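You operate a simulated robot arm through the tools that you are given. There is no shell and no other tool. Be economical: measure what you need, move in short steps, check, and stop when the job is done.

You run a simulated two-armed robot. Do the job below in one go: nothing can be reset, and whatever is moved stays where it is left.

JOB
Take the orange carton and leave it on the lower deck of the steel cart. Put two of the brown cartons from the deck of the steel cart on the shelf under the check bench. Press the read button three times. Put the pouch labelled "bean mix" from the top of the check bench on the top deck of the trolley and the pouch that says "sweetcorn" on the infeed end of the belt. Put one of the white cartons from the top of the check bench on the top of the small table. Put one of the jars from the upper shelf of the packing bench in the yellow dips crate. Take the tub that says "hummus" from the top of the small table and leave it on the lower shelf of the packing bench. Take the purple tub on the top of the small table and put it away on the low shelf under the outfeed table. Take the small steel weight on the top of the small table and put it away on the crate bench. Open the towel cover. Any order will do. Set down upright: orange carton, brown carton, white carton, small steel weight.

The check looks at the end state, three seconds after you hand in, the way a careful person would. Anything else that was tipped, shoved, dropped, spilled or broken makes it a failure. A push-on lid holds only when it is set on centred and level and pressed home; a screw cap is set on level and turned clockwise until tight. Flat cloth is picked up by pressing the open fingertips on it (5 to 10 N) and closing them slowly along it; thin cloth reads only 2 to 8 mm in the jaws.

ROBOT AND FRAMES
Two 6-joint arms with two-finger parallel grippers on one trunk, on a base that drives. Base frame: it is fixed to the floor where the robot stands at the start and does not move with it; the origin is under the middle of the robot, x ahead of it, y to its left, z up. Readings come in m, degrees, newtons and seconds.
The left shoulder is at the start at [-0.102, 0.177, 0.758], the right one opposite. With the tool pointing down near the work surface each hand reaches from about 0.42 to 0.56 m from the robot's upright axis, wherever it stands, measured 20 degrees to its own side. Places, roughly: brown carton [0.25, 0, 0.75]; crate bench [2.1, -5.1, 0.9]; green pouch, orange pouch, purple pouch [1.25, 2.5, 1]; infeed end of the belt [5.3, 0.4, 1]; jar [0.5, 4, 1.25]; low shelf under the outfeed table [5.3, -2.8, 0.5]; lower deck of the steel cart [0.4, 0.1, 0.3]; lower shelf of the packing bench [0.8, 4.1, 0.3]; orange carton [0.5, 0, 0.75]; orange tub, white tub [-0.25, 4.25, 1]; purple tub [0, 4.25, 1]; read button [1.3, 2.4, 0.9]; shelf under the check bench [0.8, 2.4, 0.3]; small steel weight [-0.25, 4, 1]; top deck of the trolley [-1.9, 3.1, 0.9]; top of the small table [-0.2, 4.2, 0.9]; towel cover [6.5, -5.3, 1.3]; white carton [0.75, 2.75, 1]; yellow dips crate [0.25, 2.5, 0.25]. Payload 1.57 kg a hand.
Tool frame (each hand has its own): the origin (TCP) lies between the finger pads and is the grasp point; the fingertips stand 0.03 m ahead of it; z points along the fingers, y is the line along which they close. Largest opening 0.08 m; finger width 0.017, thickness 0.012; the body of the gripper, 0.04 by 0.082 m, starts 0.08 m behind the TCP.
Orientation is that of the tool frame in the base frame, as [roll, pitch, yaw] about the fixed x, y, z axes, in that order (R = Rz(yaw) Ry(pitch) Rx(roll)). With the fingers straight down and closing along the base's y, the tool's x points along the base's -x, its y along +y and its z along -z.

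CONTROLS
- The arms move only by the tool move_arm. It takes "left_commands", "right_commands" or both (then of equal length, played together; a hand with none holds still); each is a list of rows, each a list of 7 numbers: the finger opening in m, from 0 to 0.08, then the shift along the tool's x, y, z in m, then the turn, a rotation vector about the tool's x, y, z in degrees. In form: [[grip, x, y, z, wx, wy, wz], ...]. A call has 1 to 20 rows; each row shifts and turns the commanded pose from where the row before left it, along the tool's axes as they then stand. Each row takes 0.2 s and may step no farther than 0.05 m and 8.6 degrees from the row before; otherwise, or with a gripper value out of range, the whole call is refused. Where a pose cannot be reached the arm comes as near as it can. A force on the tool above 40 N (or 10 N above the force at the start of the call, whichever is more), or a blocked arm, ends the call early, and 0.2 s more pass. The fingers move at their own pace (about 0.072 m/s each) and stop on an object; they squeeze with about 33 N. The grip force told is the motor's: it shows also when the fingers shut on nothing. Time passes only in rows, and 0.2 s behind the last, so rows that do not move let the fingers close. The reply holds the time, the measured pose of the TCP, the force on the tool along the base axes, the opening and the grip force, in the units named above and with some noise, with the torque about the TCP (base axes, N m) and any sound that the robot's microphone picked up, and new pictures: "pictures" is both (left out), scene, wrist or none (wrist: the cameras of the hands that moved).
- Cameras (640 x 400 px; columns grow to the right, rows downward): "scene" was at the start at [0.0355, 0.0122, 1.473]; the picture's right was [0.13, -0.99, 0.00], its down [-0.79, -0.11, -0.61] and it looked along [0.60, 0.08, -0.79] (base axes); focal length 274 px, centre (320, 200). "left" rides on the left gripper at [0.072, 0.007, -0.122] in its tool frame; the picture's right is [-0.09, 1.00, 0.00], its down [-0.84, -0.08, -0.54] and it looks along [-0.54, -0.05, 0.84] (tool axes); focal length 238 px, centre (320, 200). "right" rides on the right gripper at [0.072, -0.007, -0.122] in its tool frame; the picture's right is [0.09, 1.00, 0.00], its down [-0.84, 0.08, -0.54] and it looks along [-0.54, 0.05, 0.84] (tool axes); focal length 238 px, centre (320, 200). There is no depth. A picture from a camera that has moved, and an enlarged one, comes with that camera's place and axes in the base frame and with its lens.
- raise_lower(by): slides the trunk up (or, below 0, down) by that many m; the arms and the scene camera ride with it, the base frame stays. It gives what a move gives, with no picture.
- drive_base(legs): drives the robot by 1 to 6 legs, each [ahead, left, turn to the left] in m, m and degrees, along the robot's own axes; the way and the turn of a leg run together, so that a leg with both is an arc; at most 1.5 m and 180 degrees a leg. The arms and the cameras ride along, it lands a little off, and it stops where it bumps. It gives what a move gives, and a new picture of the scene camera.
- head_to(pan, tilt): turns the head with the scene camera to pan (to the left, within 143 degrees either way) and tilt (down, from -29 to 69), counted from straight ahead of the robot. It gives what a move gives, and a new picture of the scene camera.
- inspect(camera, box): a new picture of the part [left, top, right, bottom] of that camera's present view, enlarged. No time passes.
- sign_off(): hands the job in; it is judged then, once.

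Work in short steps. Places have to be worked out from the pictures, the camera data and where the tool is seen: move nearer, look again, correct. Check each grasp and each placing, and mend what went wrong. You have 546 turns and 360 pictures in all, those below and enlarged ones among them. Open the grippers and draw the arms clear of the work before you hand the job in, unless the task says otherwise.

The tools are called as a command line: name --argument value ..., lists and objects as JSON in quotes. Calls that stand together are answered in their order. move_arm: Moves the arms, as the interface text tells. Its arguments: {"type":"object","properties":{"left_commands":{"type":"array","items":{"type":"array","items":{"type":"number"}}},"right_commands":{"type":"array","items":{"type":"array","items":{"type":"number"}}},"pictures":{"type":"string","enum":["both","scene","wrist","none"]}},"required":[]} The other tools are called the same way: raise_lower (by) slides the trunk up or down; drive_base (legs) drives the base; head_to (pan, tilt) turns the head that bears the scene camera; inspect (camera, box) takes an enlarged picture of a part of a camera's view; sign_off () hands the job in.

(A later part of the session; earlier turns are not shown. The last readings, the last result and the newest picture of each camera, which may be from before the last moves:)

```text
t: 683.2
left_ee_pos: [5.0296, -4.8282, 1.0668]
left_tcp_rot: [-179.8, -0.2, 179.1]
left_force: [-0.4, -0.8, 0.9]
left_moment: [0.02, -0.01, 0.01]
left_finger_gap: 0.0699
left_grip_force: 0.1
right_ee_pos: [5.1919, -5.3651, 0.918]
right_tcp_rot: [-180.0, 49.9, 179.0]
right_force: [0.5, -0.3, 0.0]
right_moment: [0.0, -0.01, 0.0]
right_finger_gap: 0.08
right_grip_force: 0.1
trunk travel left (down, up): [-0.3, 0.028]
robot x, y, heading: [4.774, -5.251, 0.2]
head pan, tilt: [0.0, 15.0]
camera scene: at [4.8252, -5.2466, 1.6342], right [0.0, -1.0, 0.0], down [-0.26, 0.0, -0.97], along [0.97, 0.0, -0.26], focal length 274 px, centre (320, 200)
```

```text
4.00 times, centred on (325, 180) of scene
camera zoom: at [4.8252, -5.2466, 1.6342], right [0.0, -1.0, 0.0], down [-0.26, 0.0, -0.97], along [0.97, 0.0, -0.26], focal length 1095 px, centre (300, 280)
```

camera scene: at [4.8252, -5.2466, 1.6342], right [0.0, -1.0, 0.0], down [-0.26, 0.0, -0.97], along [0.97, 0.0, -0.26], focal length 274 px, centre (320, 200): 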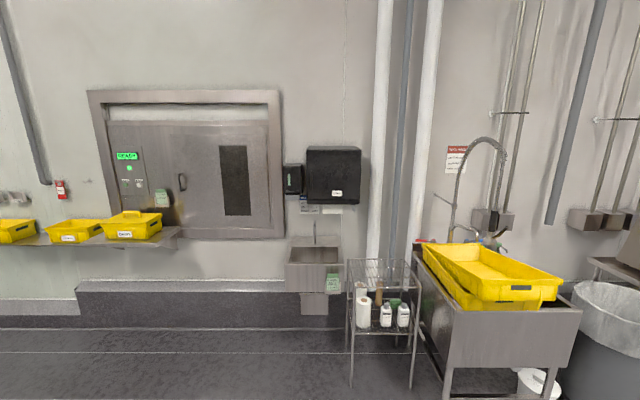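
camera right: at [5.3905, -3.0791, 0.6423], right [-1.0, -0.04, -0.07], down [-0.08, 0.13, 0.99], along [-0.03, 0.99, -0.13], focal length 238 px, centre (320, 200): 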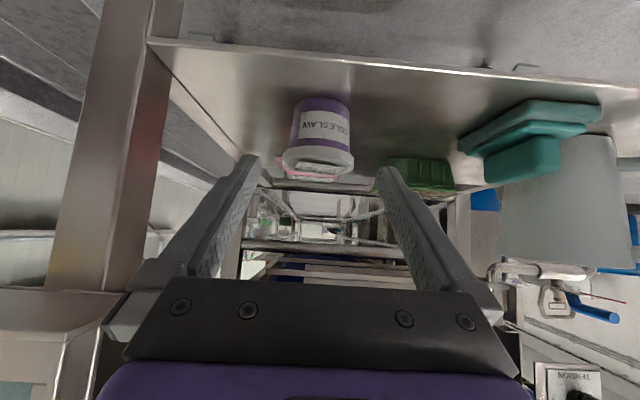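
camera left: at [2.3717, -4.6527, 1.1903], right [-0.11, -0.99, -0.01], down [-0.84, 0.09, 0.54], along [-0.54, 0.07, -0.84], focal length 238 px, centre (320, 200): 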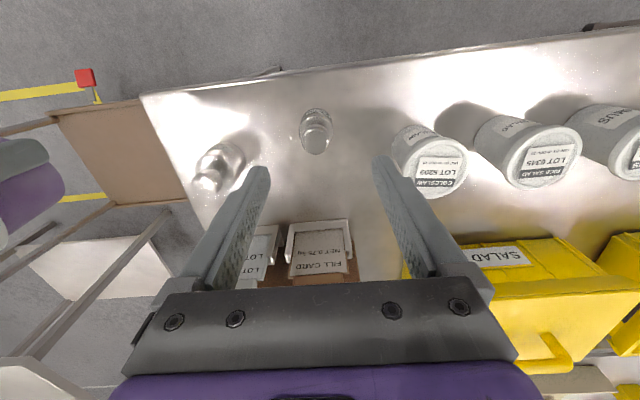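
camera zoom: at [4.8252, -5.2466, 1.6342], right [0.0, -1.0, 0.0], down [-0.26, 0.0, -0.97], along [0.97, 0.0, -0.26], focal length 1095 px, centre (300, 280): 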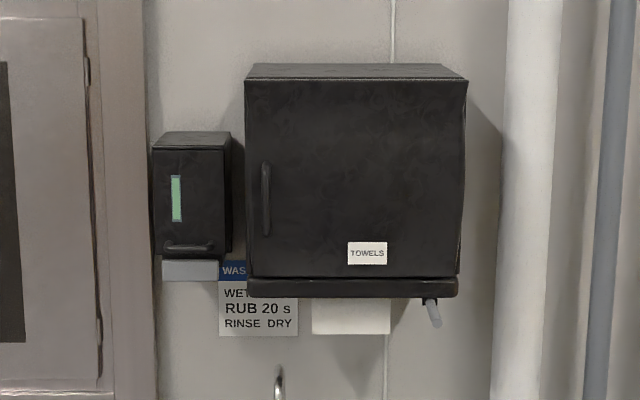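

The towel cover is the large black box labelled TOWELS, with a vertical bar handle on its left side and presumably a hinge on its right. I level the right hand to horizontal, raise it to the handle height, and shift the robot.

drive_base --legs '[[0.4, 0.16, 0]]'

move_arm --right_commands '[[0.08, 0, 0, 0, 0, -8, 0], [0.08, 0, 0, 0, 0, -8, 0], [0.08, 0, 0, 0, 0, -8, 0], [0.08, 0, 0, 0, 0, -8, 0], [0.08, 0, 0, 0, 0, -8, 0], [0.08, -0.045, 0, 0, 0, 0, 0], [0.08, -0.045, 0, 0, 0, 0, 0], [0.08, -0.045, 0, 0, 0, 0, 0], [0.08, -0.045, 0, 0, 0, 0, 0], [0.08, -0.045, 0, 0, 0, 0, 0], [0.08, -0.045, 0, 0, 0, 0, 0], [0.08, -0.045, 0, 0, 0, 0, 0], [0.08, -0.045, 0, 0, 0, 0, 0], [0.08, -0.045, 0, 0, 0, 0, 0], [0.08, 0, 0, 0, 0, 0, 0]]' --pictures "both"

```text
t: 685.8
left_ee_pos: [5.4283, -4.6674, 1.0667]
left_tcp_rot: [-179.7, -0.2, 179.3]
left_force: [0.0, 0.1, -1.3]
left_moment: [-0.01, 0.02, -0.01]
left_finger_gap: 0.0699
left_grip_force: 0.1
right_ee_pos: [5.5918, -5.2031, 0.9183]
right_tcp_rot: [-179.9, 49.9, 179.3]
right_force: [0.7, 0.0, -0.1]
right_moment: [-0.03, -0.02, -0.03]
right_finger_gap: 0.0802
right_grip_force: 0.0
trunk travel left (down, up): [-0.3, 0.028]
robot x, y, heading: [5.1723, -5.0843, 0.1]
head pan, tilt: [0.0, 15.0]
camera scene: at [5.225, -5.085, 1.6342], right [0.01, -1.0, 0.0], down [-0.26, 0.0, -0.97], along [0.97, 0.01, -0.26], focal length 274 px, centre (320, 200)
```

scene: 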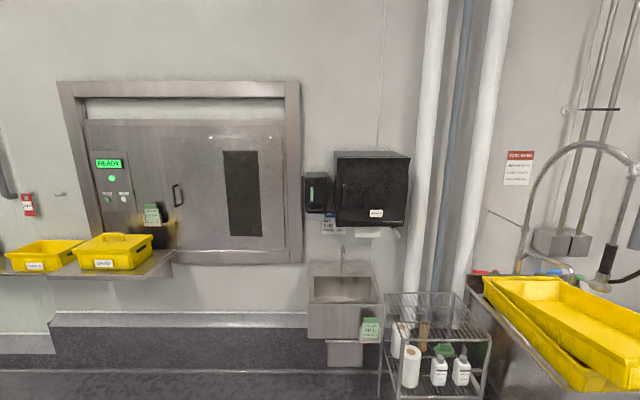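

```text
t: 689.0
left_ee_pos: [5.4276, -4.6678, 1.0671]
left_tcp_rot: [-179.7, -0.1, 179.3]
left_force: [0.1, 0.5, -0.8]
left_moment: [-0.02, 0.01, 0.01]
left_finger_gap: 0.0699
left_grip_force: 0.1
right_ee_pos: [5.6281, -5.1959, 1.4089]
right_tcp_rot: [-145.5, 89.9, -146.4]
right_force: [-0.3, -0.1, 0.3]
right_moment: [0.0, -0.02, 0.0]
right_finger_gap: 0.08
right_grip_force: 0.0
right hand out of reach, approached as far as the arm can: row 2, 3, 4, 5
trunk travel left (down, up): [-0.3, 0.028]
robot x, y, heading: [5.1725, -5.0865, 0.1]
head pan, tilt: [0.0, 15.0]
camera scene: at [5.2249, -5.0851, 1.6342], right [0.01, -1.0, 0.0], down [-0.26, 0.0, -0.97], along [0.97, 0.01, -0.26], focal length 274 px, centre (320, 200)
camera right: at [5.5064, -5.202, 1.3376], right [0.01, 1.0, -0.09], down [-0.54, 0.09, 0.84], along [0.84, 0.04, 0.54], focal length 238 px, centre (320, 200)
```

scene: 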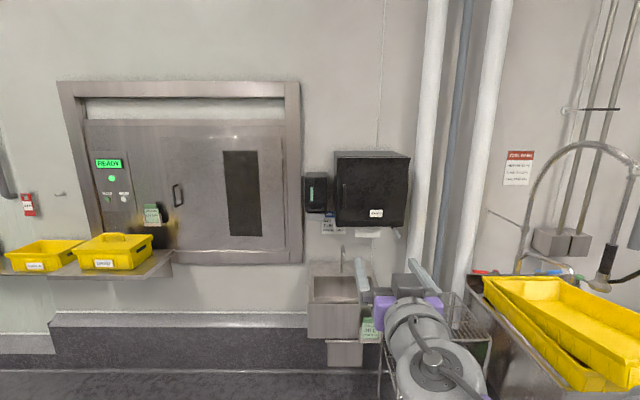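
right: 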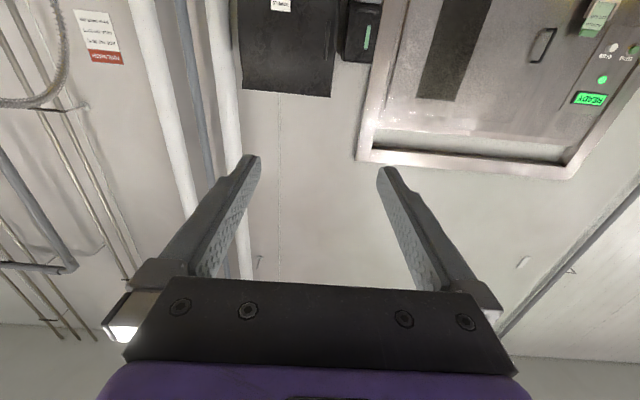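

inspect --camera "scene" --box '[300, 140, 420, 240]'

```text
4.00 times, centred on (360, 190) of scene
camera zoom: at [5.2249, -5.0851, 1.6342], right [0.01, -1.0, 0.0], down [-0.26, 0.0, -0.97], along [0.97, 0.01, -0.26], focal length 1095 px, centre (160, 240)
```

zoom: 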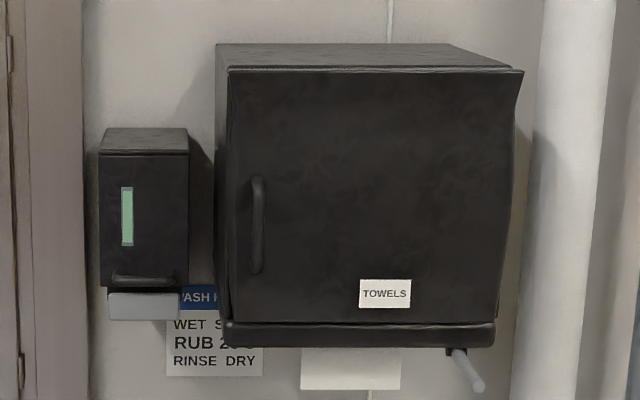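

The handle is near (6.34, -5.187, 1.35). I align the right hand, partly close it, and drive closer.

move_arm --right_commands '[[0.06, 0.03, 0.009, 0, 0, 0, 0], [0.06, 0.029, 0, 0, 0, 0, 0], [0.06, 0, 0, 0, 0, 0, 0]]' --pictures "none"

drive_base --legs '[[0.45, 0, 0]]'

move_arm --right_commands '[[0.06, 0, 0, 0, 0, 0, 0]]' --pictures "wrist"

```text
t: 689.8
left_ee_pos: [5.4282, -4.6664, 1.0658]
left_tcp_rot: [-179.8, -0.3, 179.3]
left_force: [-0.6, 0.2, 0.0]
left_moment: [0.01, 0.01, 0.02]
left_finger_gap: 0.07
left_grip_force: 0.1
right_ee_pos: [5.6284, -5.1863, 1.3503]
right_tcp_rot: [-152.6, 89.9, -153.4]
right_force: [0.3, -0.4, -0.1]
right_moment: [0.01, 0.01, 0.01]
right_finger_gap: 0.0599
right_grip_force: 0.1
trunk travel left (down, up): [-0.3, 0.028]
robot x, y, heading: [5.1708, -5.0913, 0.1]
head pan, tilt: [0.0, 15.0]
```

```text
t: 692.5
left_ee_pos: [5.8774, -4.6631, 1.0662]
left_tcp_rot: [-179.7, -0.2, 179.2]
left_force: [0.6, -0.3, 0.1]
left_moment: [-0.01, -0.02, 0.01]
left_finger_gap: 0.0699
left_grip_force: 0.1
right_ee_pos: [6.0779, -5.1828, 1.3503]
right_tcp_rot: [-153.7, 89.9, -154.6]
right_force: [-0.1, -0.5, -1.0]
right_moment: [0.02, 0.01, -0.02]
right_finger_gap: 0.0601
right_grip_force: 0.1
trunk travel left (down, up): [-0.3, 0.028]
robot x, y, heading: [5.6217, -5.0854, 0.4]
head pan, tilt: [0.0, 15.0]
camera scene: at [5.6753, -5.0822, 1.6342], right [0.01, -1.0, 0.0], down [-0.26, 0.0, -0.97], along [0.97, 0.01, -0.26], focal length 274 px, centre (320, 200)
```

scene: 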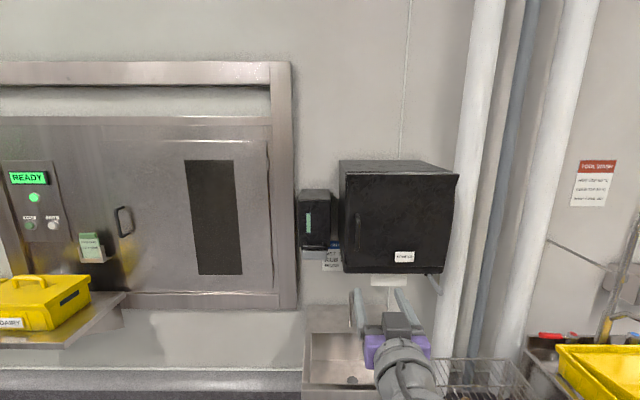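

```text
t: 693.0
left_ee_pos: [5.8787, -4.6643, 1.0669]
left_tcp_rot: [-179.7, -0.2, 179.2]
left_force: [0.3, 0.1, -0.1]
left_moment: [0.02, -0.01, 0.0]
left_finger_gap: 0.0699
left_grip_force: 0.0
right_ee_pos: [6.0786, -5.1825, 1.3506]
right_tcp_rot: [-141.0, 89.9, -141.9]
right_force: [-0.2, -0.1, 0.9]
right_moment: [0.02, -0.01, 0.0]
right_finger_gap: 0.06
right_grip_force: 0.1
trunk travel left (down, up): [-0.3, 0.028]
robot x, y, heading: [5.6234, -5.0846, 0.3]
head pan, tilt: [0.0, 15.0]
camera right: at [5.9562, -5.1894, 1.2792], right [0.01, 1.0, -0.09], down [-0.54, 0.09, 0.84], along [0.84, 0.04, 0.54], focal length 238 px, centre (320, 200)
```

right: 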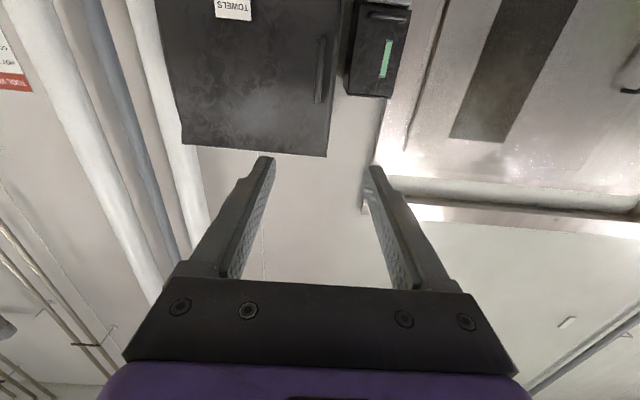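

inspect --camera "scene" --box '[330, 150, 470, 290]'

inspect --camera "right" --box '[160, 0, 420, 170]'

```text
2.86 times, centred on (400, 220) of scene
camera zoom: at [5.6746, -5.0822, 1.6342], right [0.01, -1.0, 0.0], down [-0.26, 0.0, -0.97], along [0.97, 0.01, -0.26], focal length 782 px, centre (91, 143)
```

zoom: 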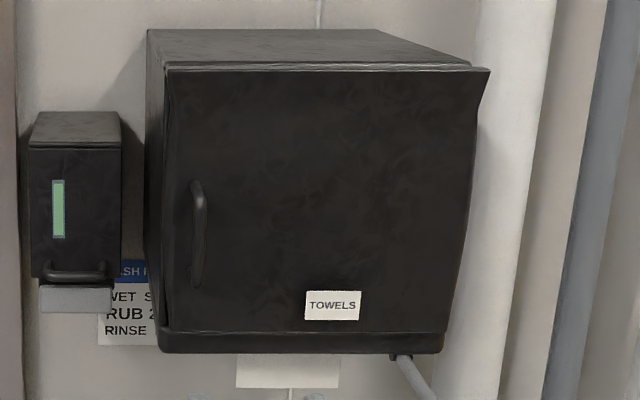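

```text
2.35 times, centred on (290, 85) of right
camera zoom: at [5.9562, -5.1894, 1.2792], right [0.01, 1.0, -0.09], down [-0.54, 0.09, 0.84], along [0.84, 0.04, 0.54], focal length 561 px, centre (391, 471)
```

zoom: 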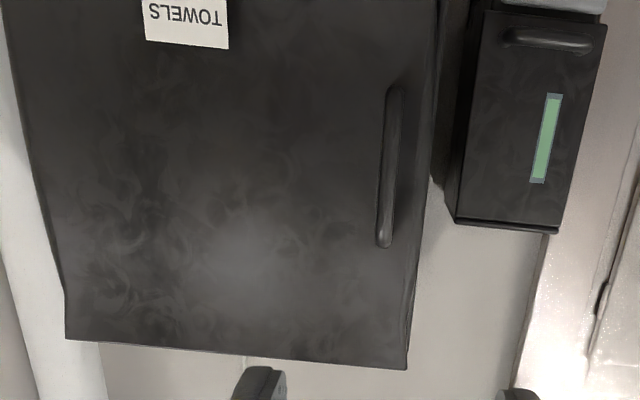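

Triangulating, the handle bar is at x about 6.455, y about -5.190, z 1.27 to 1.38. I align and drive in a bit more.

move_arm --right_commands '[[0.06, 0.03, -0.0075, 0, 0, 0, 0], [0.06, 0, 0, 0, 0, 0, 0]]' --pictures "none"

drive_base --legs '[[0.26, 0, 0]]'

move_arm --right_commands '[[0.06, 0, 0, 0, 0, 0, 0]]' --pictures "wrist"

```text
t: 693.5
left_ee_pos: [5.8794, -4.6639, 1.0673]
left_tcp_rot: [-179.7, -0.2, 179.3]
left_force: [-0.2, -1.1, -0.3]
left_moment: [0.01, 0.01, 0.05]
left_finger_gap: 0.0699
left_grip_force: 0.0
right_ee_pos: [6.0772, -5.191, 1.3194]
right_tcp_rot: [-151.7, 89.8, -152.5]
right_force: [0.0, -0.4, 0.0]
right_moment: [0.0, -0.01, 0.03]
right_finger_gap: 0.0602
right_grip_force: 0.1
trunk travel left (down, up): [-0.3, 0.028]
robot x, y, heading: [5.6269, -5.0865, 0.7]
head pan, tilt: [0.0, 15.0]
```

```text
t: 695.4
left_ee_pos: [6.1407, -4.6625, 1.066]
left_tcp_rot: [-179.6, -0.3, 179.4]
left_force: [0.3, -0.7, 0.2]
left_moment: [0.0, -0.02, 0.01]
left_finger_gap: 0.0699
left_grip_force: 0.1
right_ee_pos: [6.3388, -5.1893, 1.3196]
right_tcp_rot: [-153.8, 89.8, -154.6]
right_force: [-0.6, 0.0, 0.5]
right_moment: [0.03, 0.04, -0.01]
right_finger_gap: 0.0601
right_grip_force: 0.1
trunk travel left (down, up): [-0.3, 0.028]
robot x, y, heading: [5.8851, -5.0833, 0.5]
head pan, tilt: [0.0, 15.0]
camera scene: at [5.9367, -5.0806, 1.6341], right [0.01, -1.0, 0.0], down [-0.26, 0.0, -0.97], along [0.97, 0.01, -0.26], focal length 274 px, centre (320, 200)
```

scene: 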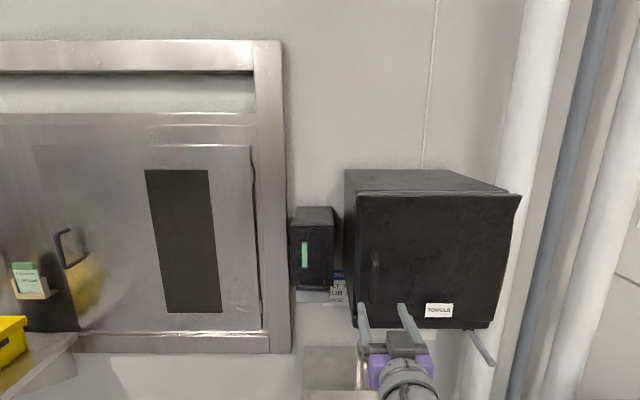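

```text
t: 695.8
left_ee_pos: [6.141, -4.6622, 1.0673]
left_tcp_rot: [-179.7, -0.1, 179.3]
left_force: [0.3, 0.4, 0.1]
left_moment: [0.02, 0.0, -0.03]
left_finger_gap: 0.0697
left_grip_force: 0.1
right_ee_pos: [6.3391, -5.189, 1.3199]
right_tcp_rot: [47.0, 89.9, 46.2]
right_force: [-0.5, 1.4, -0.3]
right_moment: [-0.01, 0.01, 0.0]
right_finger_gap: 0.0603
right_grip_force: 0.0
trunk travel left (down, up): [-0.3, 0.028]
robot x, y, heading: [5.89, -5.0799, 0.5]
head pan, tilt: [0.0, 15.0]
camera right: at [6.2171, -5.1954, 1.2492], right [0.01, 1.0, -0.09], down [-0.54, 0.09, 0.84], along [0.84, 0.04, 0.54], focal length 238 px, centre (320, 200)
```

right: 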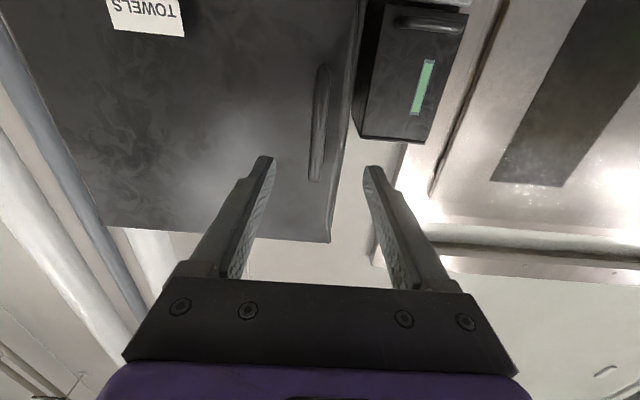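

The handle is centred between the fingers. I move the hand forward around the bar.

move_arm --right_commands '[[0.06, 0, -0.003, 0.03, 0, 0, 0], [0.06, 0, 0, 0.03, 0, 0, 0], [0.06, 0, 0, 0.025, 0, 0, 0], [0.06, 0, 0, 0, 0, 0, 0]]' --pictures "wrist"

```text
t: 696.8
left_ee_pos: [6.1403, -4.6623, 1.0673]
left_tcp_rot: [-179.7, -0.1, 179.4]
left_force: [-0.6, -0.3, -0.8]
left_moment: [0.02, 0.0, 0.0]
left_finger_gap: 0.0701
left_grip_force: 0.0
right_ee_pos: [6.4251, -5.1946, 1.32]
right_tcp_rot: [-137.7, 89.9, -138.4]
right_force: [0.0, -0.2, 0.2]
right_moment: [-0.01, 0.0, 0.01]
right_finger_gap: 0.0602
right_grip_force: 0.1
trunk travel left (down, up): [-0.3, 0.028]
robot x, y, heading: [5.8855, -5.0807, 0.5]
head pan, tilt: [0.0, 15.0]
camera right: at [6.3024, -5.1996, 1.2484], right [0.01, 1.0, -0.09], down [-0.54, 0.09, 0.84], along [0.84, 0.04, 0.54], focal length 238 px, centre (320, 200)
```

right: 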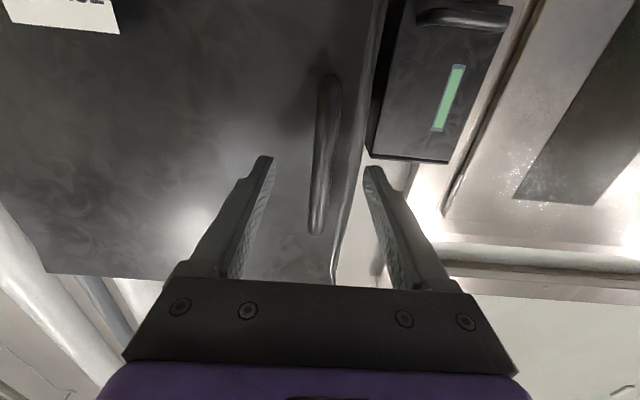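

move_arm --right_commands '[[0.06, 0, 0, 0.008, 0, 0, 0], [0.06, 0, 0, 0.006, 0, 0, 0], [0.06, 0, 0, 0, 0, 0, 0]]' --pictures "none"

```text
t: 697.6
left_ee_pos: [6.1402, -4.6635, 1.0669]
left_tcp_rot: [-179.7, -0.2, 179.3]
left_force: [-0.8, -0.4, 0.1]
left_moment: [-0.01, -0.02, 0.0]
left_finger_gap: 0.07
left_grip_force: 0.0
right_ee_pos: [6.439, -5.1942, 1.321]
right_tcp_rot: [-163.4, 89.9, -164.1]
right_force: [0.5, 0.3, -0.1]
right_moment: [-0.03, 0.02, 0.01]
right_finger_gap: 0.0602
right_grip_force: 0.0
trunk travel left (down, up): [-0.3, 0.028]
robot x, y, heading: [5.8857, -5.0841, 0.4]
head pan, tilt: [0.0, 15.0]
```

I close on the handle.

move_arm --right_commands '[[0.06, 0, 0, 0.005, 0, 0, 0], [0.03, 0, 0, 0, 0, 0, 0], [0.0, 0, 0, 0, 0, 0, 0], [0.0, 0, 0, 0, 0, 0, 0], [0.0, 0, 0, 0, 0, 0, 0]]' --pictures "wrist"

```text
t: 698.8
left_ee_pos: [6.1417, -4.6614, 1.067]
left_tcp_rot: [-179.5, -0.2, 179.2]
left_force: [-0.2, 0.0, 0.2]
left_moment: [-0.01, 0.02, -0.02]
left_finger_gap: 0.0701
left_grip_force: 0.0
right_ee_pos: [6.4439, -5.1933, 1.3214]
right_tcp_rot: [-137.8, 90.0, -138.5]
right_force: [-1.0, 5.3, -0.8]
right_moment: [0.02, 0.02, 0.03]
right_finger_gap: 0.0136
right_grip_force: 30.1
trunk travel left (down, up): [-0.3, 0.028]
robot x, y, heading: [5.8862, -5.0848, 0.6]
head pan, tilt: [0.0, 15.0]
camera right: at [6.3219, -5.1988, 1.2489], right [0.01, 1.0, -0.09], down [-0.54, 0.09, 0.84], along [0.84, 0.04, 0.54], focal length 238 px, centre (320, 200)
```

right: 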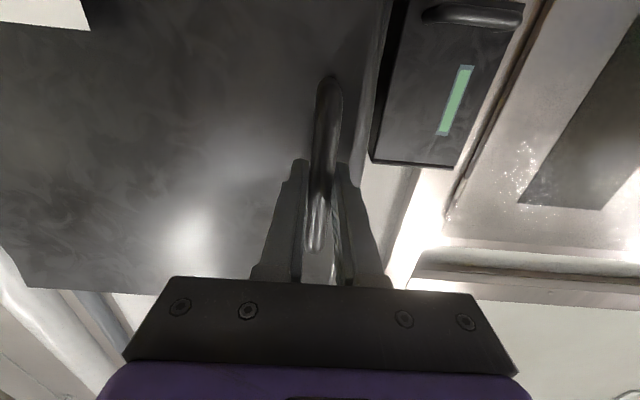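

The handle is gripped. The hinge is on the right (y about -5.49, radius about 0.30 m), so I pull along the arc while turning the hand, first 15 degrees.

move_arm --right_commands '[[0.0, 0, -0.0032, -0.0194, -3.75, 0, 0], [0.0, 0, -0.0032, -0.0194, -3.75, 0, 0], [0.0, 0, -0.0032, -0.0194, -3.75, 0, 0], [0.0, 0, -0.0032, -0.0194, -3.75, 0, 0], [0.0, 0, 0, 0, 0, 0, 0]]' --pictures "both"

```text
t: 700.0
left_ee_pos: [6.1396, -4.665, 1.068]
left_tcp_rot: [-179.8, 0.0, 179.3]
left_force: [-0.4, -0.4, 0.0]
left_moment: [-0.01, 0.0, 0.02]
left_finger_gap: 0.0702
left_grip_force: 0.0
right_ee_pos: [6.4032, -5.2009, 1.3189]
right_tcp_rot: [99.6, 85.4, 104.7]
right_force: [4.9, -19.1, 30.5]
right_moment: [-0.69, 0.41, -0.07]
right_finger_gap: 0.0149
right_grip_force: 31.0
right hand out of reach, approached as far as the arm can: row 2, 3, 4
trunk travel left (down, up): [-0.3, 0.028]
robot x, y, heading: [5.8868, -5.0811, 0.3]
head pan, tilt: [0.0, 15.0]
camera scene: at [5.9354, -5.0843, 1.6345], right [0.01, -1.0, 0.0], down [-0.26, 0.0, -0.97], along [0.97, 0.01, -0.26], focal length 274 px, centre (320, 200)
camera right: at [6.2812, -5.2133, 1.249], right [-0.09, 1.0, -0.01], down [-0.53, -0.04, 0.85], along [0.84, 0.08, 0.53], focal length 238 px, centre (320, 200)
```

scene: 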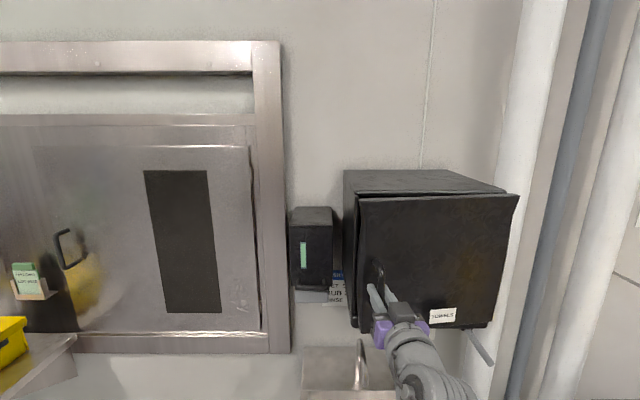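
right: 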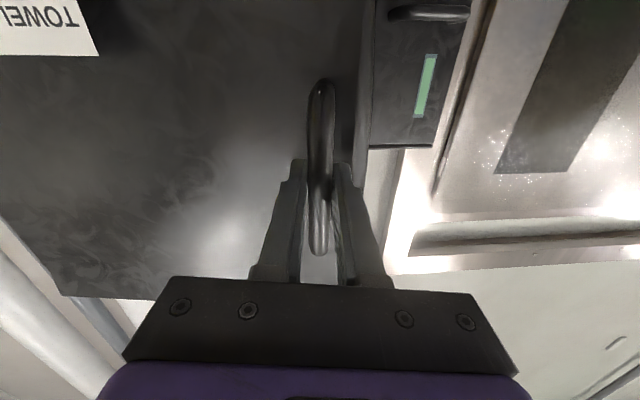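

The cover is opening, but the arm cannot turn with it. I undo the hand's turn and keep its direction fixed while pulling, letting the bar pivot in the grip.

move_arm --right_commands '[[0.0, 0, 0, 0, 3.75, 0, 0], [0.0, 0, 0, 0, 3.75, 0, 0], [0.0, 0, 0, 0, 3.75, 0, 0], [0.0, 0, 0, 0, 3.75, 0, 0], [0.0, 0, 0, 0, 0, 0, 0]]' --pictures "none"

```text
t: 701.2
left_ee_pos: [6.1422, -4.6664, 1.0661]
left_tcp_rot: [-179.9, -0.3, 179.3]
left_force: [-0.5, 0.6, -0.2]
left_moment: [-0.01, 0.01, 0.01]
left_finger_gap: 0.0702
left_grip_force: 0.0
right_ee_pos: [6.4086, -5.1998, 1.3196]
right_tcp_rot: [99.6, 85.2, 93.5]
right_force: [4.8, -22.4, -31.8]
right_moment: [-0.44, 0.19, -0.01]
right_finger_gap: 0.0149
right_grip_force: 31.0
right hand out of reach, approached as far as the arm can: row 2
trunk travel left (down, up): [-0.3, 0.028]
robot x, y, heading: [5.8839, -5.0797, 0.3]
head pan, tilt: [0.0, 15.0]
```

The posture is strained. I release the handle, back the hand off slightly, and see whether the cover stays ajar.

move_arm --right_commands '[[0.06, 0, 0, 0, 0, 0, 0], [0.06, 0, 0, 0, 0, 0, 0], [0.06, 0, 0, -0.03, 0, 0, 0], [0.06, 0, 0, -0.03, 0, 0, 0]]' --pictures "both"

```text
t: 702.2
left_ee_pos: [6.1397, -4.6642, 1.0668]
left_tcp_rot: [-179.7, -0.2, 179.3]
left_force: [-0.7, 0.2, -0.6]
left_moment: [0.08, -0.03, -0.01]
left_finger_gap: 0.0699
left_grip_force: 0.0
right_ee_pos: [6.3448, -5.1886, 1.3234]
right_tcp_rot: [96.7, 85.5, 90.6]
right_force: [-0.2, 0.3, -0.4]
right_moment: [0.01, 0.0, -0.02]
right_finger_gap: 0.0599
right_grip_force: 0.0
trunk travel left (down, up): [-0.3, 0.028]
robot x, y, heading: [5.8827, -5.0836, 0.2]
head pan, tilt: [0.0, 15.0]
camera scene: at [5.9362, -5.0813, 1.6343], right [0.01, -1.0, 0.0], down [-0.26, 0.0, -0.97], along [0.97, 0.01, -0.26], focal length 274 px, centre (320, 200)
camera right: at [6.2223, -5.1772, 1.2531], right [0.1, 0.99, -0.01], down [-0.53, 0.07, 0.85], along [0.84, -0.08, 0.53], focal length 238 px, centre (320, 200)
```

scene: 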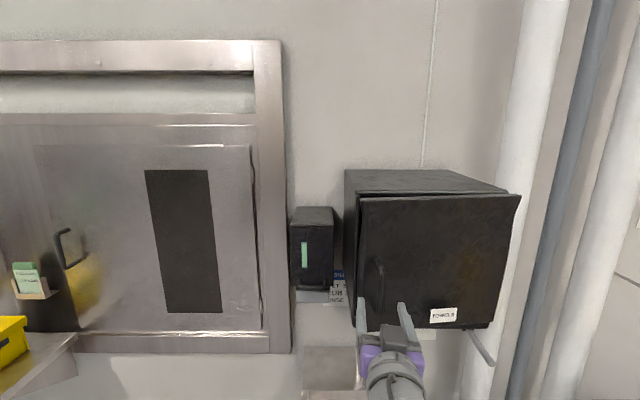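
right: 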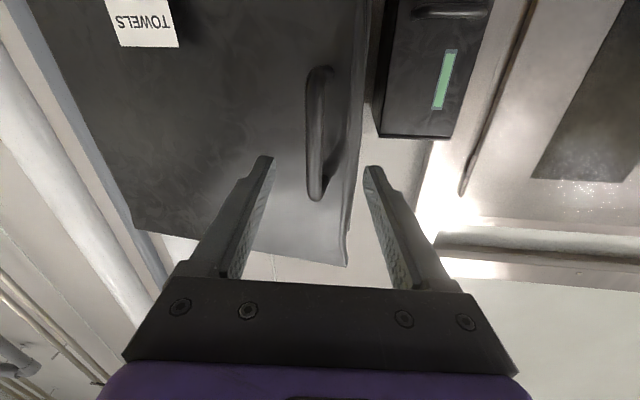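

The cover stays ajar by about 10 degrees. I grip the bar again and pull by pure translation along the arc.

move_arm --right_commands '[[0.06, 0, 0, 0.03, 0, 0, 0], [0.06, 0, 0, 0.028, 0, 0, 0], [0.03, 0, 0, 0, 0, 0, 0], [0.0, 0, 0, 0, 0, 0, 0], [0.0, 0, 0, 0, 0, 0, 0], [0.0, 0, 0, 0, 0, 0, 0]]' --pictures "wrist"

```text
t: 703.6
left_ee_pos: [6.1405, -4.6652, 1.0675]
left_tcp_rot: [-179.8, -0.2, 179.2]
left_force: [0.6, 0.2, 0.6]
left_moment: [0.03, 0.0, -0.01]
left_finger_gap: 0.07
left_grip_force: 0.1
right_ee_pos: [6.4034, -5.1987, 1.3217]
right_tcp_rot: [97.2, 85.5, 91.0]
right_force: [3.9, -16.0, 0.5]
right_moment: [-0.64, 0.04, -0.09]
right_finger_gap: 0.0147
right_grip_force: 31.0
trunk travel left (down, up): [-0.3, 0.028]
robot x, y, heading: [5.8893, -5.0837, 0.4]
head pan, tilt: [0.0, 15.0]
camera right: at [6.2822, -5.1871, 1.2518], right [0.11, 0.99, -0.01], down [-0.53, 0.07, 0.85], along [0.84, -0.08, 0.53], focal length 238 px, centre (320, 200)
```

right: 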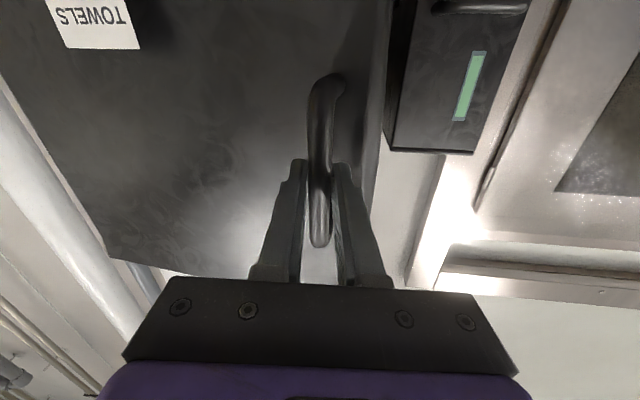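

Gripped. I pull through to about 30 degrees.

move_arm --right_commands '[[0.0, -0.0008, -0.0123, -0.0233, 0, 0, 0], [0.0, -0.0008, -0.0123, -0.0233, 0, 0, 0], [0.0, -0.001, -0.0161, -0.0208, 0, 0, 0], [0.0, -0.001, -0.0161, -0.0208, 0, 0, 0], [0.0, 0, 0, 0, 0, 0, 0]]' --pictures "both"

```text
t: 704.8
left_ee_pos: [6.1395, -4.6606, 1.0661]
left_tcp_rot: [-179.6, -0.2, 179.3]
left_force: [0.1, 0.4, -0.5]
left_moment: [-0.01, 0.0, -0.01]
left_finger_gap: 0.0699
left_grip_force: 0.0
right_ee_pos: [6.3092, -5.2391, 1.3223]
right_tcp_rot: [97.9, 85.5, 91.8]
right_force: [-6.2, 8.5, -12.8]
right_moment: [-0.5, 0.09, -0.01]
right_finger_gap: 0.0146
right_grip_force: 30.5
trunk travel left (down, up): [-0.3, 0.028]
robot x, y, heading: [5.8884, -5.0875, 0.3]
head pan, tilt: [0.0, 15.0]
camera scene: at [5.9368, -5.0784, 1.6341], right [0.01, -1.0, 0.0], down [-0.26, 0.0, -0.97], along [0.97, 0.01, -0.26], focal length 274 px, centre (320, 200)
camera right: at [6.1874, -5.2286, 1.2519], right [0.1, 0.99, -0.01], down [-0.53, 0.07, 0.85], along [0.84, -0.08, 0.53], focal length 238 px, centre (320, 200)
```

scene: 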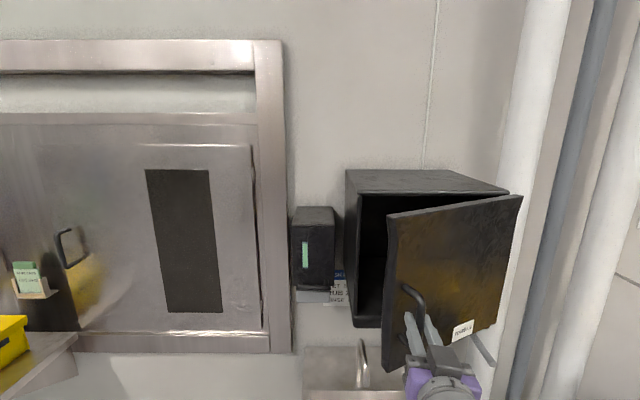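
right: 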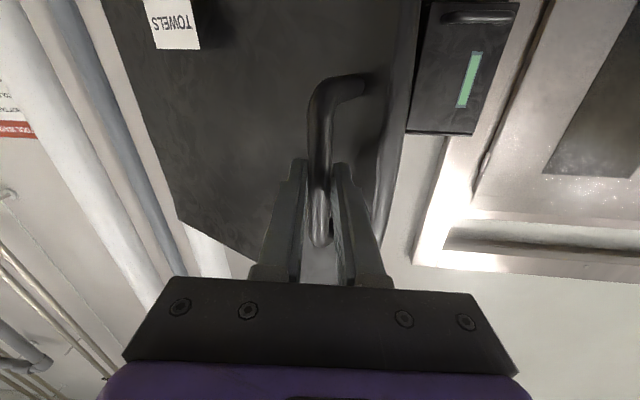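

It works well. I continue to about 50 degrees.

move_arm --right_commands '[[0.0, -0.0013, -0.0194, -0.0177, 0, 0, 0], [0.0, -0.0013, -0.0194, -0.0177, 0, 0, 0], [0.0, -0.0016, -0.0222, -0.014, 0, 0, 0], [0.0, -0.0016, -0.0222, -0.014, 0, 0, 0], [0.0, 0, 0, 0, 0, 0, 0]]' --pictures "both"

```text
t: 705.5
left_ee_pos: [6.1377, -4.6611, 1.0677]
left_tcp_rot: [-179.6, -0.2, 179.3]
left_force: [0.0, 0.4, 0.3]
left_moment: [-0.02, 0.0, 0.0]
left_finger_gap: 0.0703
left_grip_force: 0.1
right_ee_pos: [6.2641, -5.2762, 1.3242]
right_tcp_rot: [97.3, 85.8, 91.8]
right_force: [-10.8, 10.8, 1.4]
right_moment: [-0.5, 0.16, 0.13]
right_finger_gap: 0.0149
right_grip_force: 31.2
right hand out of reach, approached as far as the arm can: row 3
trunk travel left (down, up): [-0.3, 0.028]
robot x, y, heading: [5.885, -5.083, 0.5]
head pan, tilt: [0.0, 15.0]
stopped in row 3 (right hand): the force on the tool passed its limit at 42 N (the readings are from after the stop); the commanded pose is now the measured one
camera scene: at [5.9339, -5.0782, 1.6347], right [0.01, -1.0, 0.0], down [-0.26, 0.0, -0.97], along [0.97, 0.01, -0.26], focal length 274 px, centre (320, 200)
camera right: at [6.1418, -5.2669, 1.2524], right [0.1, 1.0, -0.02], down [-0.53, 0.07, 0.85], along [0.84, -0.07, 0.53], focal length 238 px, centre (320, 200)
```

scene: 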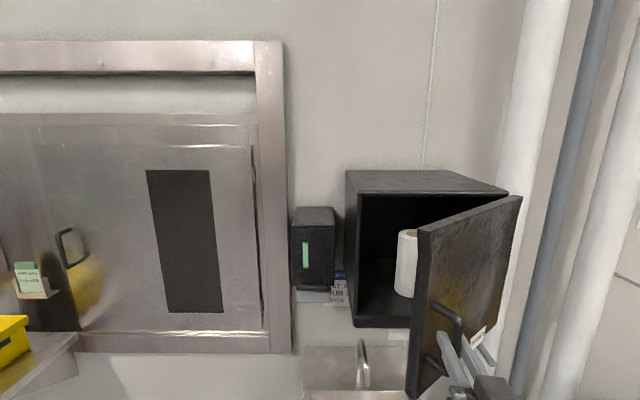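
right: 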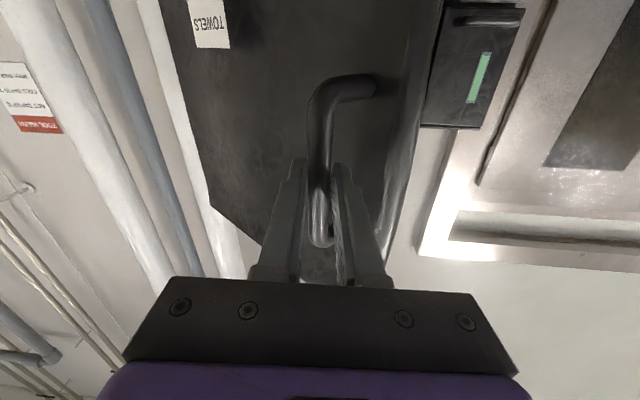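

It is open by about 40 degrees with the towel roll visible. To open it wide I release the handle, back off, and will push the inner side of the cover from the left with the closed fingers.

move_arm --right_commands '[[0.05, 0, 0, 0, 0, 0, 0], [0.05, 0, 0, 0, 0, 0, 0], [0.05, 0, 0, -0.035, 0, 0, 0], [0.05, 0, 0, -0.035, 0, 0, 0], [0.0, 0, 0, 0, 0, 0, 0]]' --pictures "none"

drive_base --legs '[[-0.15, 0, 0]]'

move_arm --right_commands '[[0.0, 0, 0.035, 0, 0, 0, 0], [0.0, 0, 0.04, 0, 0, 0, 0], [0.0, 0, 0, 0, 0, 0, 0]]' --pictures "both"

```text
t: 706.7
left_ee_pos: [6.1405, -4.6618, 1.0674]
left_tcp_rot: [-179.7, -0.2, 179.4]
left_force: [0.6, 0.8, -0.1]
left_moment: [-0.01, 0.03, 0.03]
left_finger_gap: 0.07
left_grip_force: 0.2
right_ee_pos: [6.2245, -5.269, 1.3298]
right_tcp_rot: [97.5, 85.7, 91.6]
right_force: [-0.2, -0.4, 0.2]
right_moment: [-0.02, -0.02, -0.01]
right_finger_gap: 0.0001
right_grip_force: 3.0
right hand out of reach, approached as far as the arm can: row 4
trunk travel left (down, up): [-0.3, 0.028]
robot x, y, heading: [5.8858, -5.0821, 0.3]
head pan, tilt: [0.0, 15.0]
```

```text
t: 708.1
left_ee_pos: [5.9927, -4.6638, 1.0672]
left_tcp_rot: [-179.7, -0.3, 179.2]
left_force: [0.0, 0.5, 0.3]
left_moment: [0.0, 0.0, 0.02]
left_finger_gap: 0.07
left_grip_force: 0.1
right_ee_pos: [6.0767, -5.27, 1.3309]
right_tcp_rot: [97.7, 85.7, 91.9]
right_force: [0.3, -0.2, 0.2]
right_moment: [0.01, 0.0, 0.04]
right_finger_gap: 0.0002
right_grip_force: 21.5
trunk travel left (down, up): [-0.3, 0.028]
robot x, y, heading: [5.7351, -5.0827, 0.4]
head pan, tilt: [0.0, 15.0]
camera scene: at [5.7899, -5.0813, 1.6344], right [0.01, -1.0, 0.0], down [-0.26, 0.0, -0.97], along [0.97, 0.01, -0.26], focal length 274 px, centre (320, 200)
```

scene: 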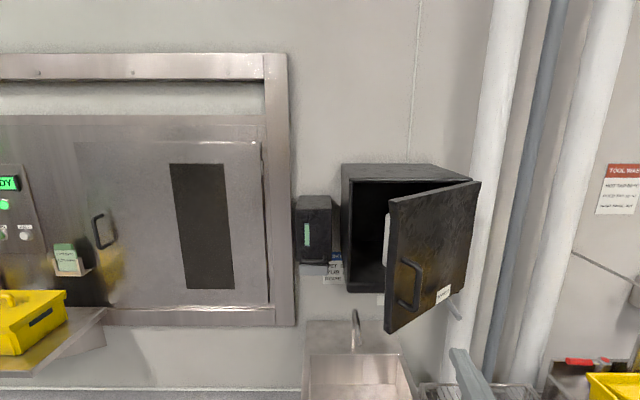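

```text
t: 708.9
left_ee_pos: [5.9926, -4.6623, 1.0665]
left_tcp_rot: [-179.7, -0.1, 179.4]
left_force: [-1.3, 0.4, -0.3]
left_moment: [-0.01, -0.02, 0.0]
left_finger_gap: 0.07
left_grip_force: 0.1
right_ee_pos: [6.0832, -5.1957, 1.3359]
right_tcp_rot: [97.5, 85.7, 91.7]
right_force: [0.6, 0.4, -0.1]
right_moment: [0.01, -0.01, 0.02]
right_finger_gap: 0.0
right_grip_force: 21.3
trunk travel left (down, up): [-0.3, 0.028]
robot x, y, heading: [5.7362, -5.0855, 0.3]
head pan, tilt: [0.0, 15.0]
camera scene: at [5.7884, -5.0814, 1.6342], right [0.01, -1.0, 0.0], down [-0.26, 0.0, -0.97], along [0.97, 0.01, -0.26], focal length 274 px, centre (320, 200)
camera right: at [5.9611, -5.1857, 1.266], right [0.1, 0.99, -0.02], down [-0.53, 0.07, 0.85], along [0.84, -0.08, 0.53], focal length 238 px, centre (320, 200)
```

scene: 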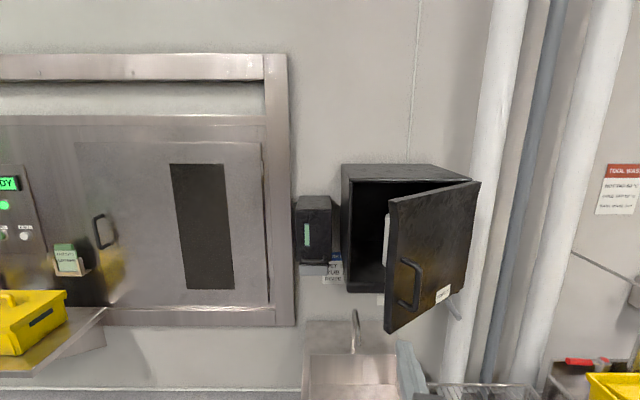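
right: 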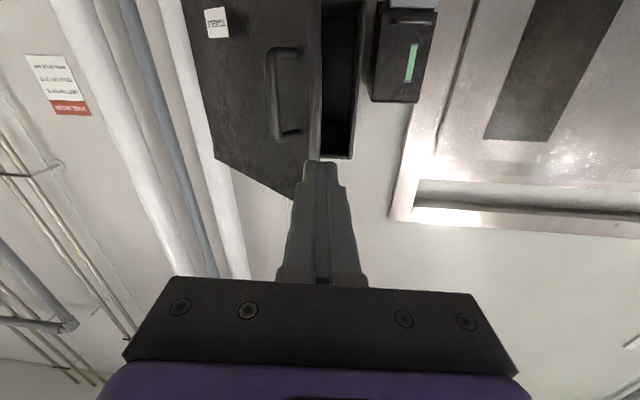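

The free edge of the cover is near (6.24, -5.205). I go 6 cm further left, then advance past the edge.

move_arm --right_commands '[[0.0, 0, 0.03, 0, 0, 0, 0], [0.0, 0, 0.033, 0, 0, 0, 0], [0.0, 0, 0, 0.04, 0, 0, 0], [0.0, 0, 0, 0.04, 0, 0, 0], [0.0, 0, 0, 0.04, 0, 0, 0], [0.0, 0, 0, 0.04, 0, 0, 0], [0.0, 0, 0, 0, 0, 0, 0]]' --pictures "both"

```text
t: 710.5
left_ee_pos: [5.9928, -4.6635, 1.067]
left_tcp_rot: [-179.7, -0.1, 179.4]
left_force: [-0.2, -0.3, 0.4]
left_moment: [-0.03, 0.0, 0.0]
left_finger_gap: 0.0702
left_grip_force: 0.0
right_ee_pos: [6.25, -5.1506, 1.3391]
right_tcp_rot: [97.2, 85.5, 91.6]
right_force: [-0.1, -1.0, 0.4]
right_moment: [0.02, 0.02, 0.03]
right_finger_gap: 0.0
right_grip_force: 21.4
trunk travel left (down, up): [-0.3, 0.028]
robot x, y, heading: [5.7392, -5.0852, 0.5]
head pan, tilt: [0.0, 15.0]
camera scene: at [5.7883, -5.0817, 1.6342], right [0.01, -1.0, 0.0], down [-0.26, 0.0, -0.97], along [0.97, 0.01, -0.26], focal length 274 px, centre (320, 200)
camera right: at [6.1273, -5.14, 1.2687], right [0.1, 0.99, -0.02], down [-0.53, 0.07, 0.85], along [0.84, -0.08, 0.53], focal length 238 px, centre (320, 200)
```

scene: 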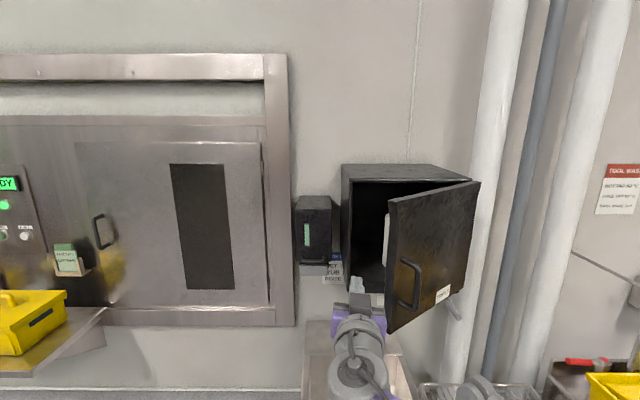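
right: 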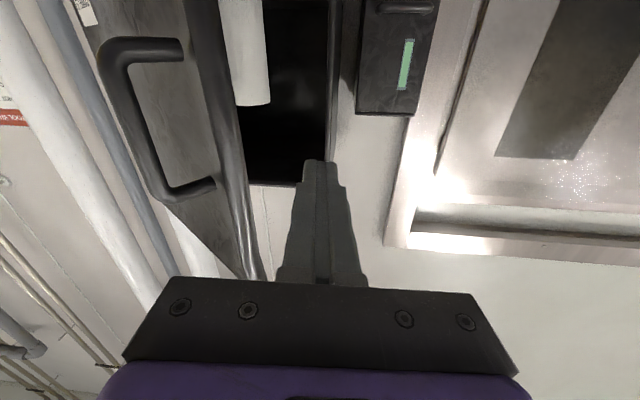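

The fingers are inside the cover's free edge. I sweep to the right to push it open.

move_arm --right_commands '[[0.0, 0, -0.03, 0, 0, 0, 0], [0.0, 0, -0.03, 0, 0, 0, 0], [0.0, 0, -0.03, 0, 0, 0, 0], [0.0, 0, -0.03, 0, 0, 0, 0], [0.0, 0, -0.03, 0, 0, 0, 0], [0.0, 0, -0.03, 0, 0, 0, 0], [0.0, 0, 0, 0, 0, 0, 0]]' --pictures "both"

```text
t: 711.5
left_ee_pos: [5.9901, -4.6624, 1.0666]
left_tcp_rot: [-179.6, -0.1, 179.5]
left_force: [0.0, -0.8, 0.0]
left_moment: [0.02, 0.02, -0.02]
left_finger_gap: 0.07
left_grip_force: 0.1
right_ee_pos: [6.2356, -5.2592, 1.33]
right_tcp_rot: [100.6, 85.8, 95.8]
right_force: [-18.4, 18.9, 7.5]
right_moment: [-0.21, -0.33, 0.26]
right_finger_gap: 0.0
right_grip_force: 20.6
trunk travel left (down, up): [-0.3, 0.028]
robot x, y, heading: [5.7363, -5.0838, 0.6]
head pan, tilt: [0.0, 15.0]
stopped in row 5 (right hand): the force on the tool passed its limit at 44 N (the readings are from after the stop); the commanded pose is now the measured one
camera scene: at [5.787, -5.0798, 1.6343], right [0.01, -1.0, 0.0], down [-0.26, 0.0, -0.97], along [0.97, 0.01, -0.26], focal length 274 px, centre (320, 200)
camera right: at [6.1126, -5.2525, 1.2604], right [0.08, 1.0, -0.02], down [-0.53, 0.06, 0.85], along [0.85, -0.06, 0.53], focal length 238 px, centre (320, 200)
```

scene: 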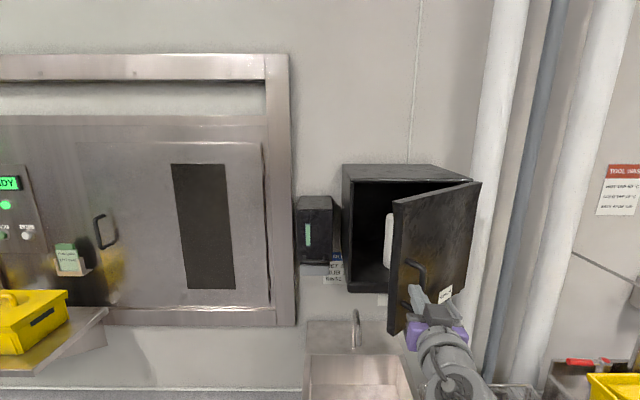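
right: 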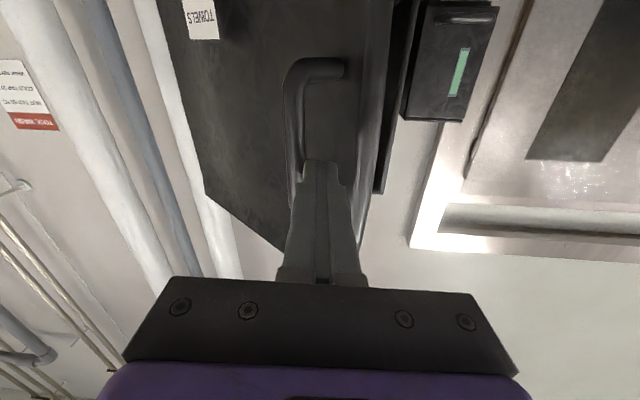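

The fingertips are inside the handle loop, pressing the bar. I ease back a little and push the bar along the opening arc.

move_arm --right_commands '[[0.0, 0, 0, -0.01, 0, 0, 0], [0.0, -0.0014, -0.0204, -0.0163, 0, 0, 0], [0.0, -0.0014, -0.0219, -0.0145, 0, 0, 0], [0.0, -0.0015, -0.0231, -0.0126, 0, 0, 0], [0.0, -0.0016, -0.0241, -0.0105, 0, 0, 0], [0.0, 0, 0, 0, 0, 0, 0]]' --pictures "both"

```text
t: 712.9
left_ee_pos: [5.9936, -4.6623, 1.0659]
left_tcp_rot: [-179.7, -0.3, 179.4]
left_force: [0.6, 1.0, -0.4]
left_moment: [0.02, 0.02, 0.01]
left_finger_gap: 0.0698
left_grip_force: 0.1
right_ee_pos: [6.1747, -5.313, 1.32]
right_tcp_rot: [115.1, 82.0, 107.3]
right_force: [-0.8, -0.6, 0.4]
right_moment: [0.01, -0.01, -0.02]
right_finger_gap: 0.0
right_grip_force: 21.7
right hand out of reach, approached as far as the arm can: row 3, 4, 5
trunk travel left (down, up): [-0.3, 0.028]
robot x, y, heading: [5.7397, -5.0848, 0.2]
head pan, tilt: [0.0, 15.0]
camera scene: at [5.7897, -5.0813, 1.6343], right [0.01, -1.0, 0.0], down [-0.26, 0.0, -0.97], along [0.97, 0.01, -0.26], focal length 274 px, centre (320, 200)
camera right: at [6.0505, -5.2941, 1.2553], right [0.14, 0.99, 0.03], down [-0.49, 0.04, 0.87], along [0.86, -0.13, 0.49], focal length 238 px, centre (320, 200)
```

scene: 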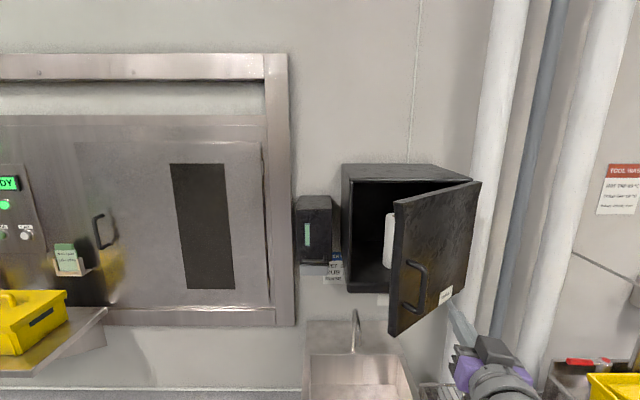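
right: 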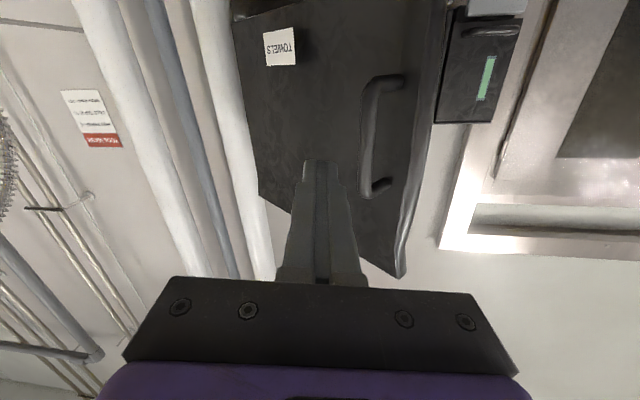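

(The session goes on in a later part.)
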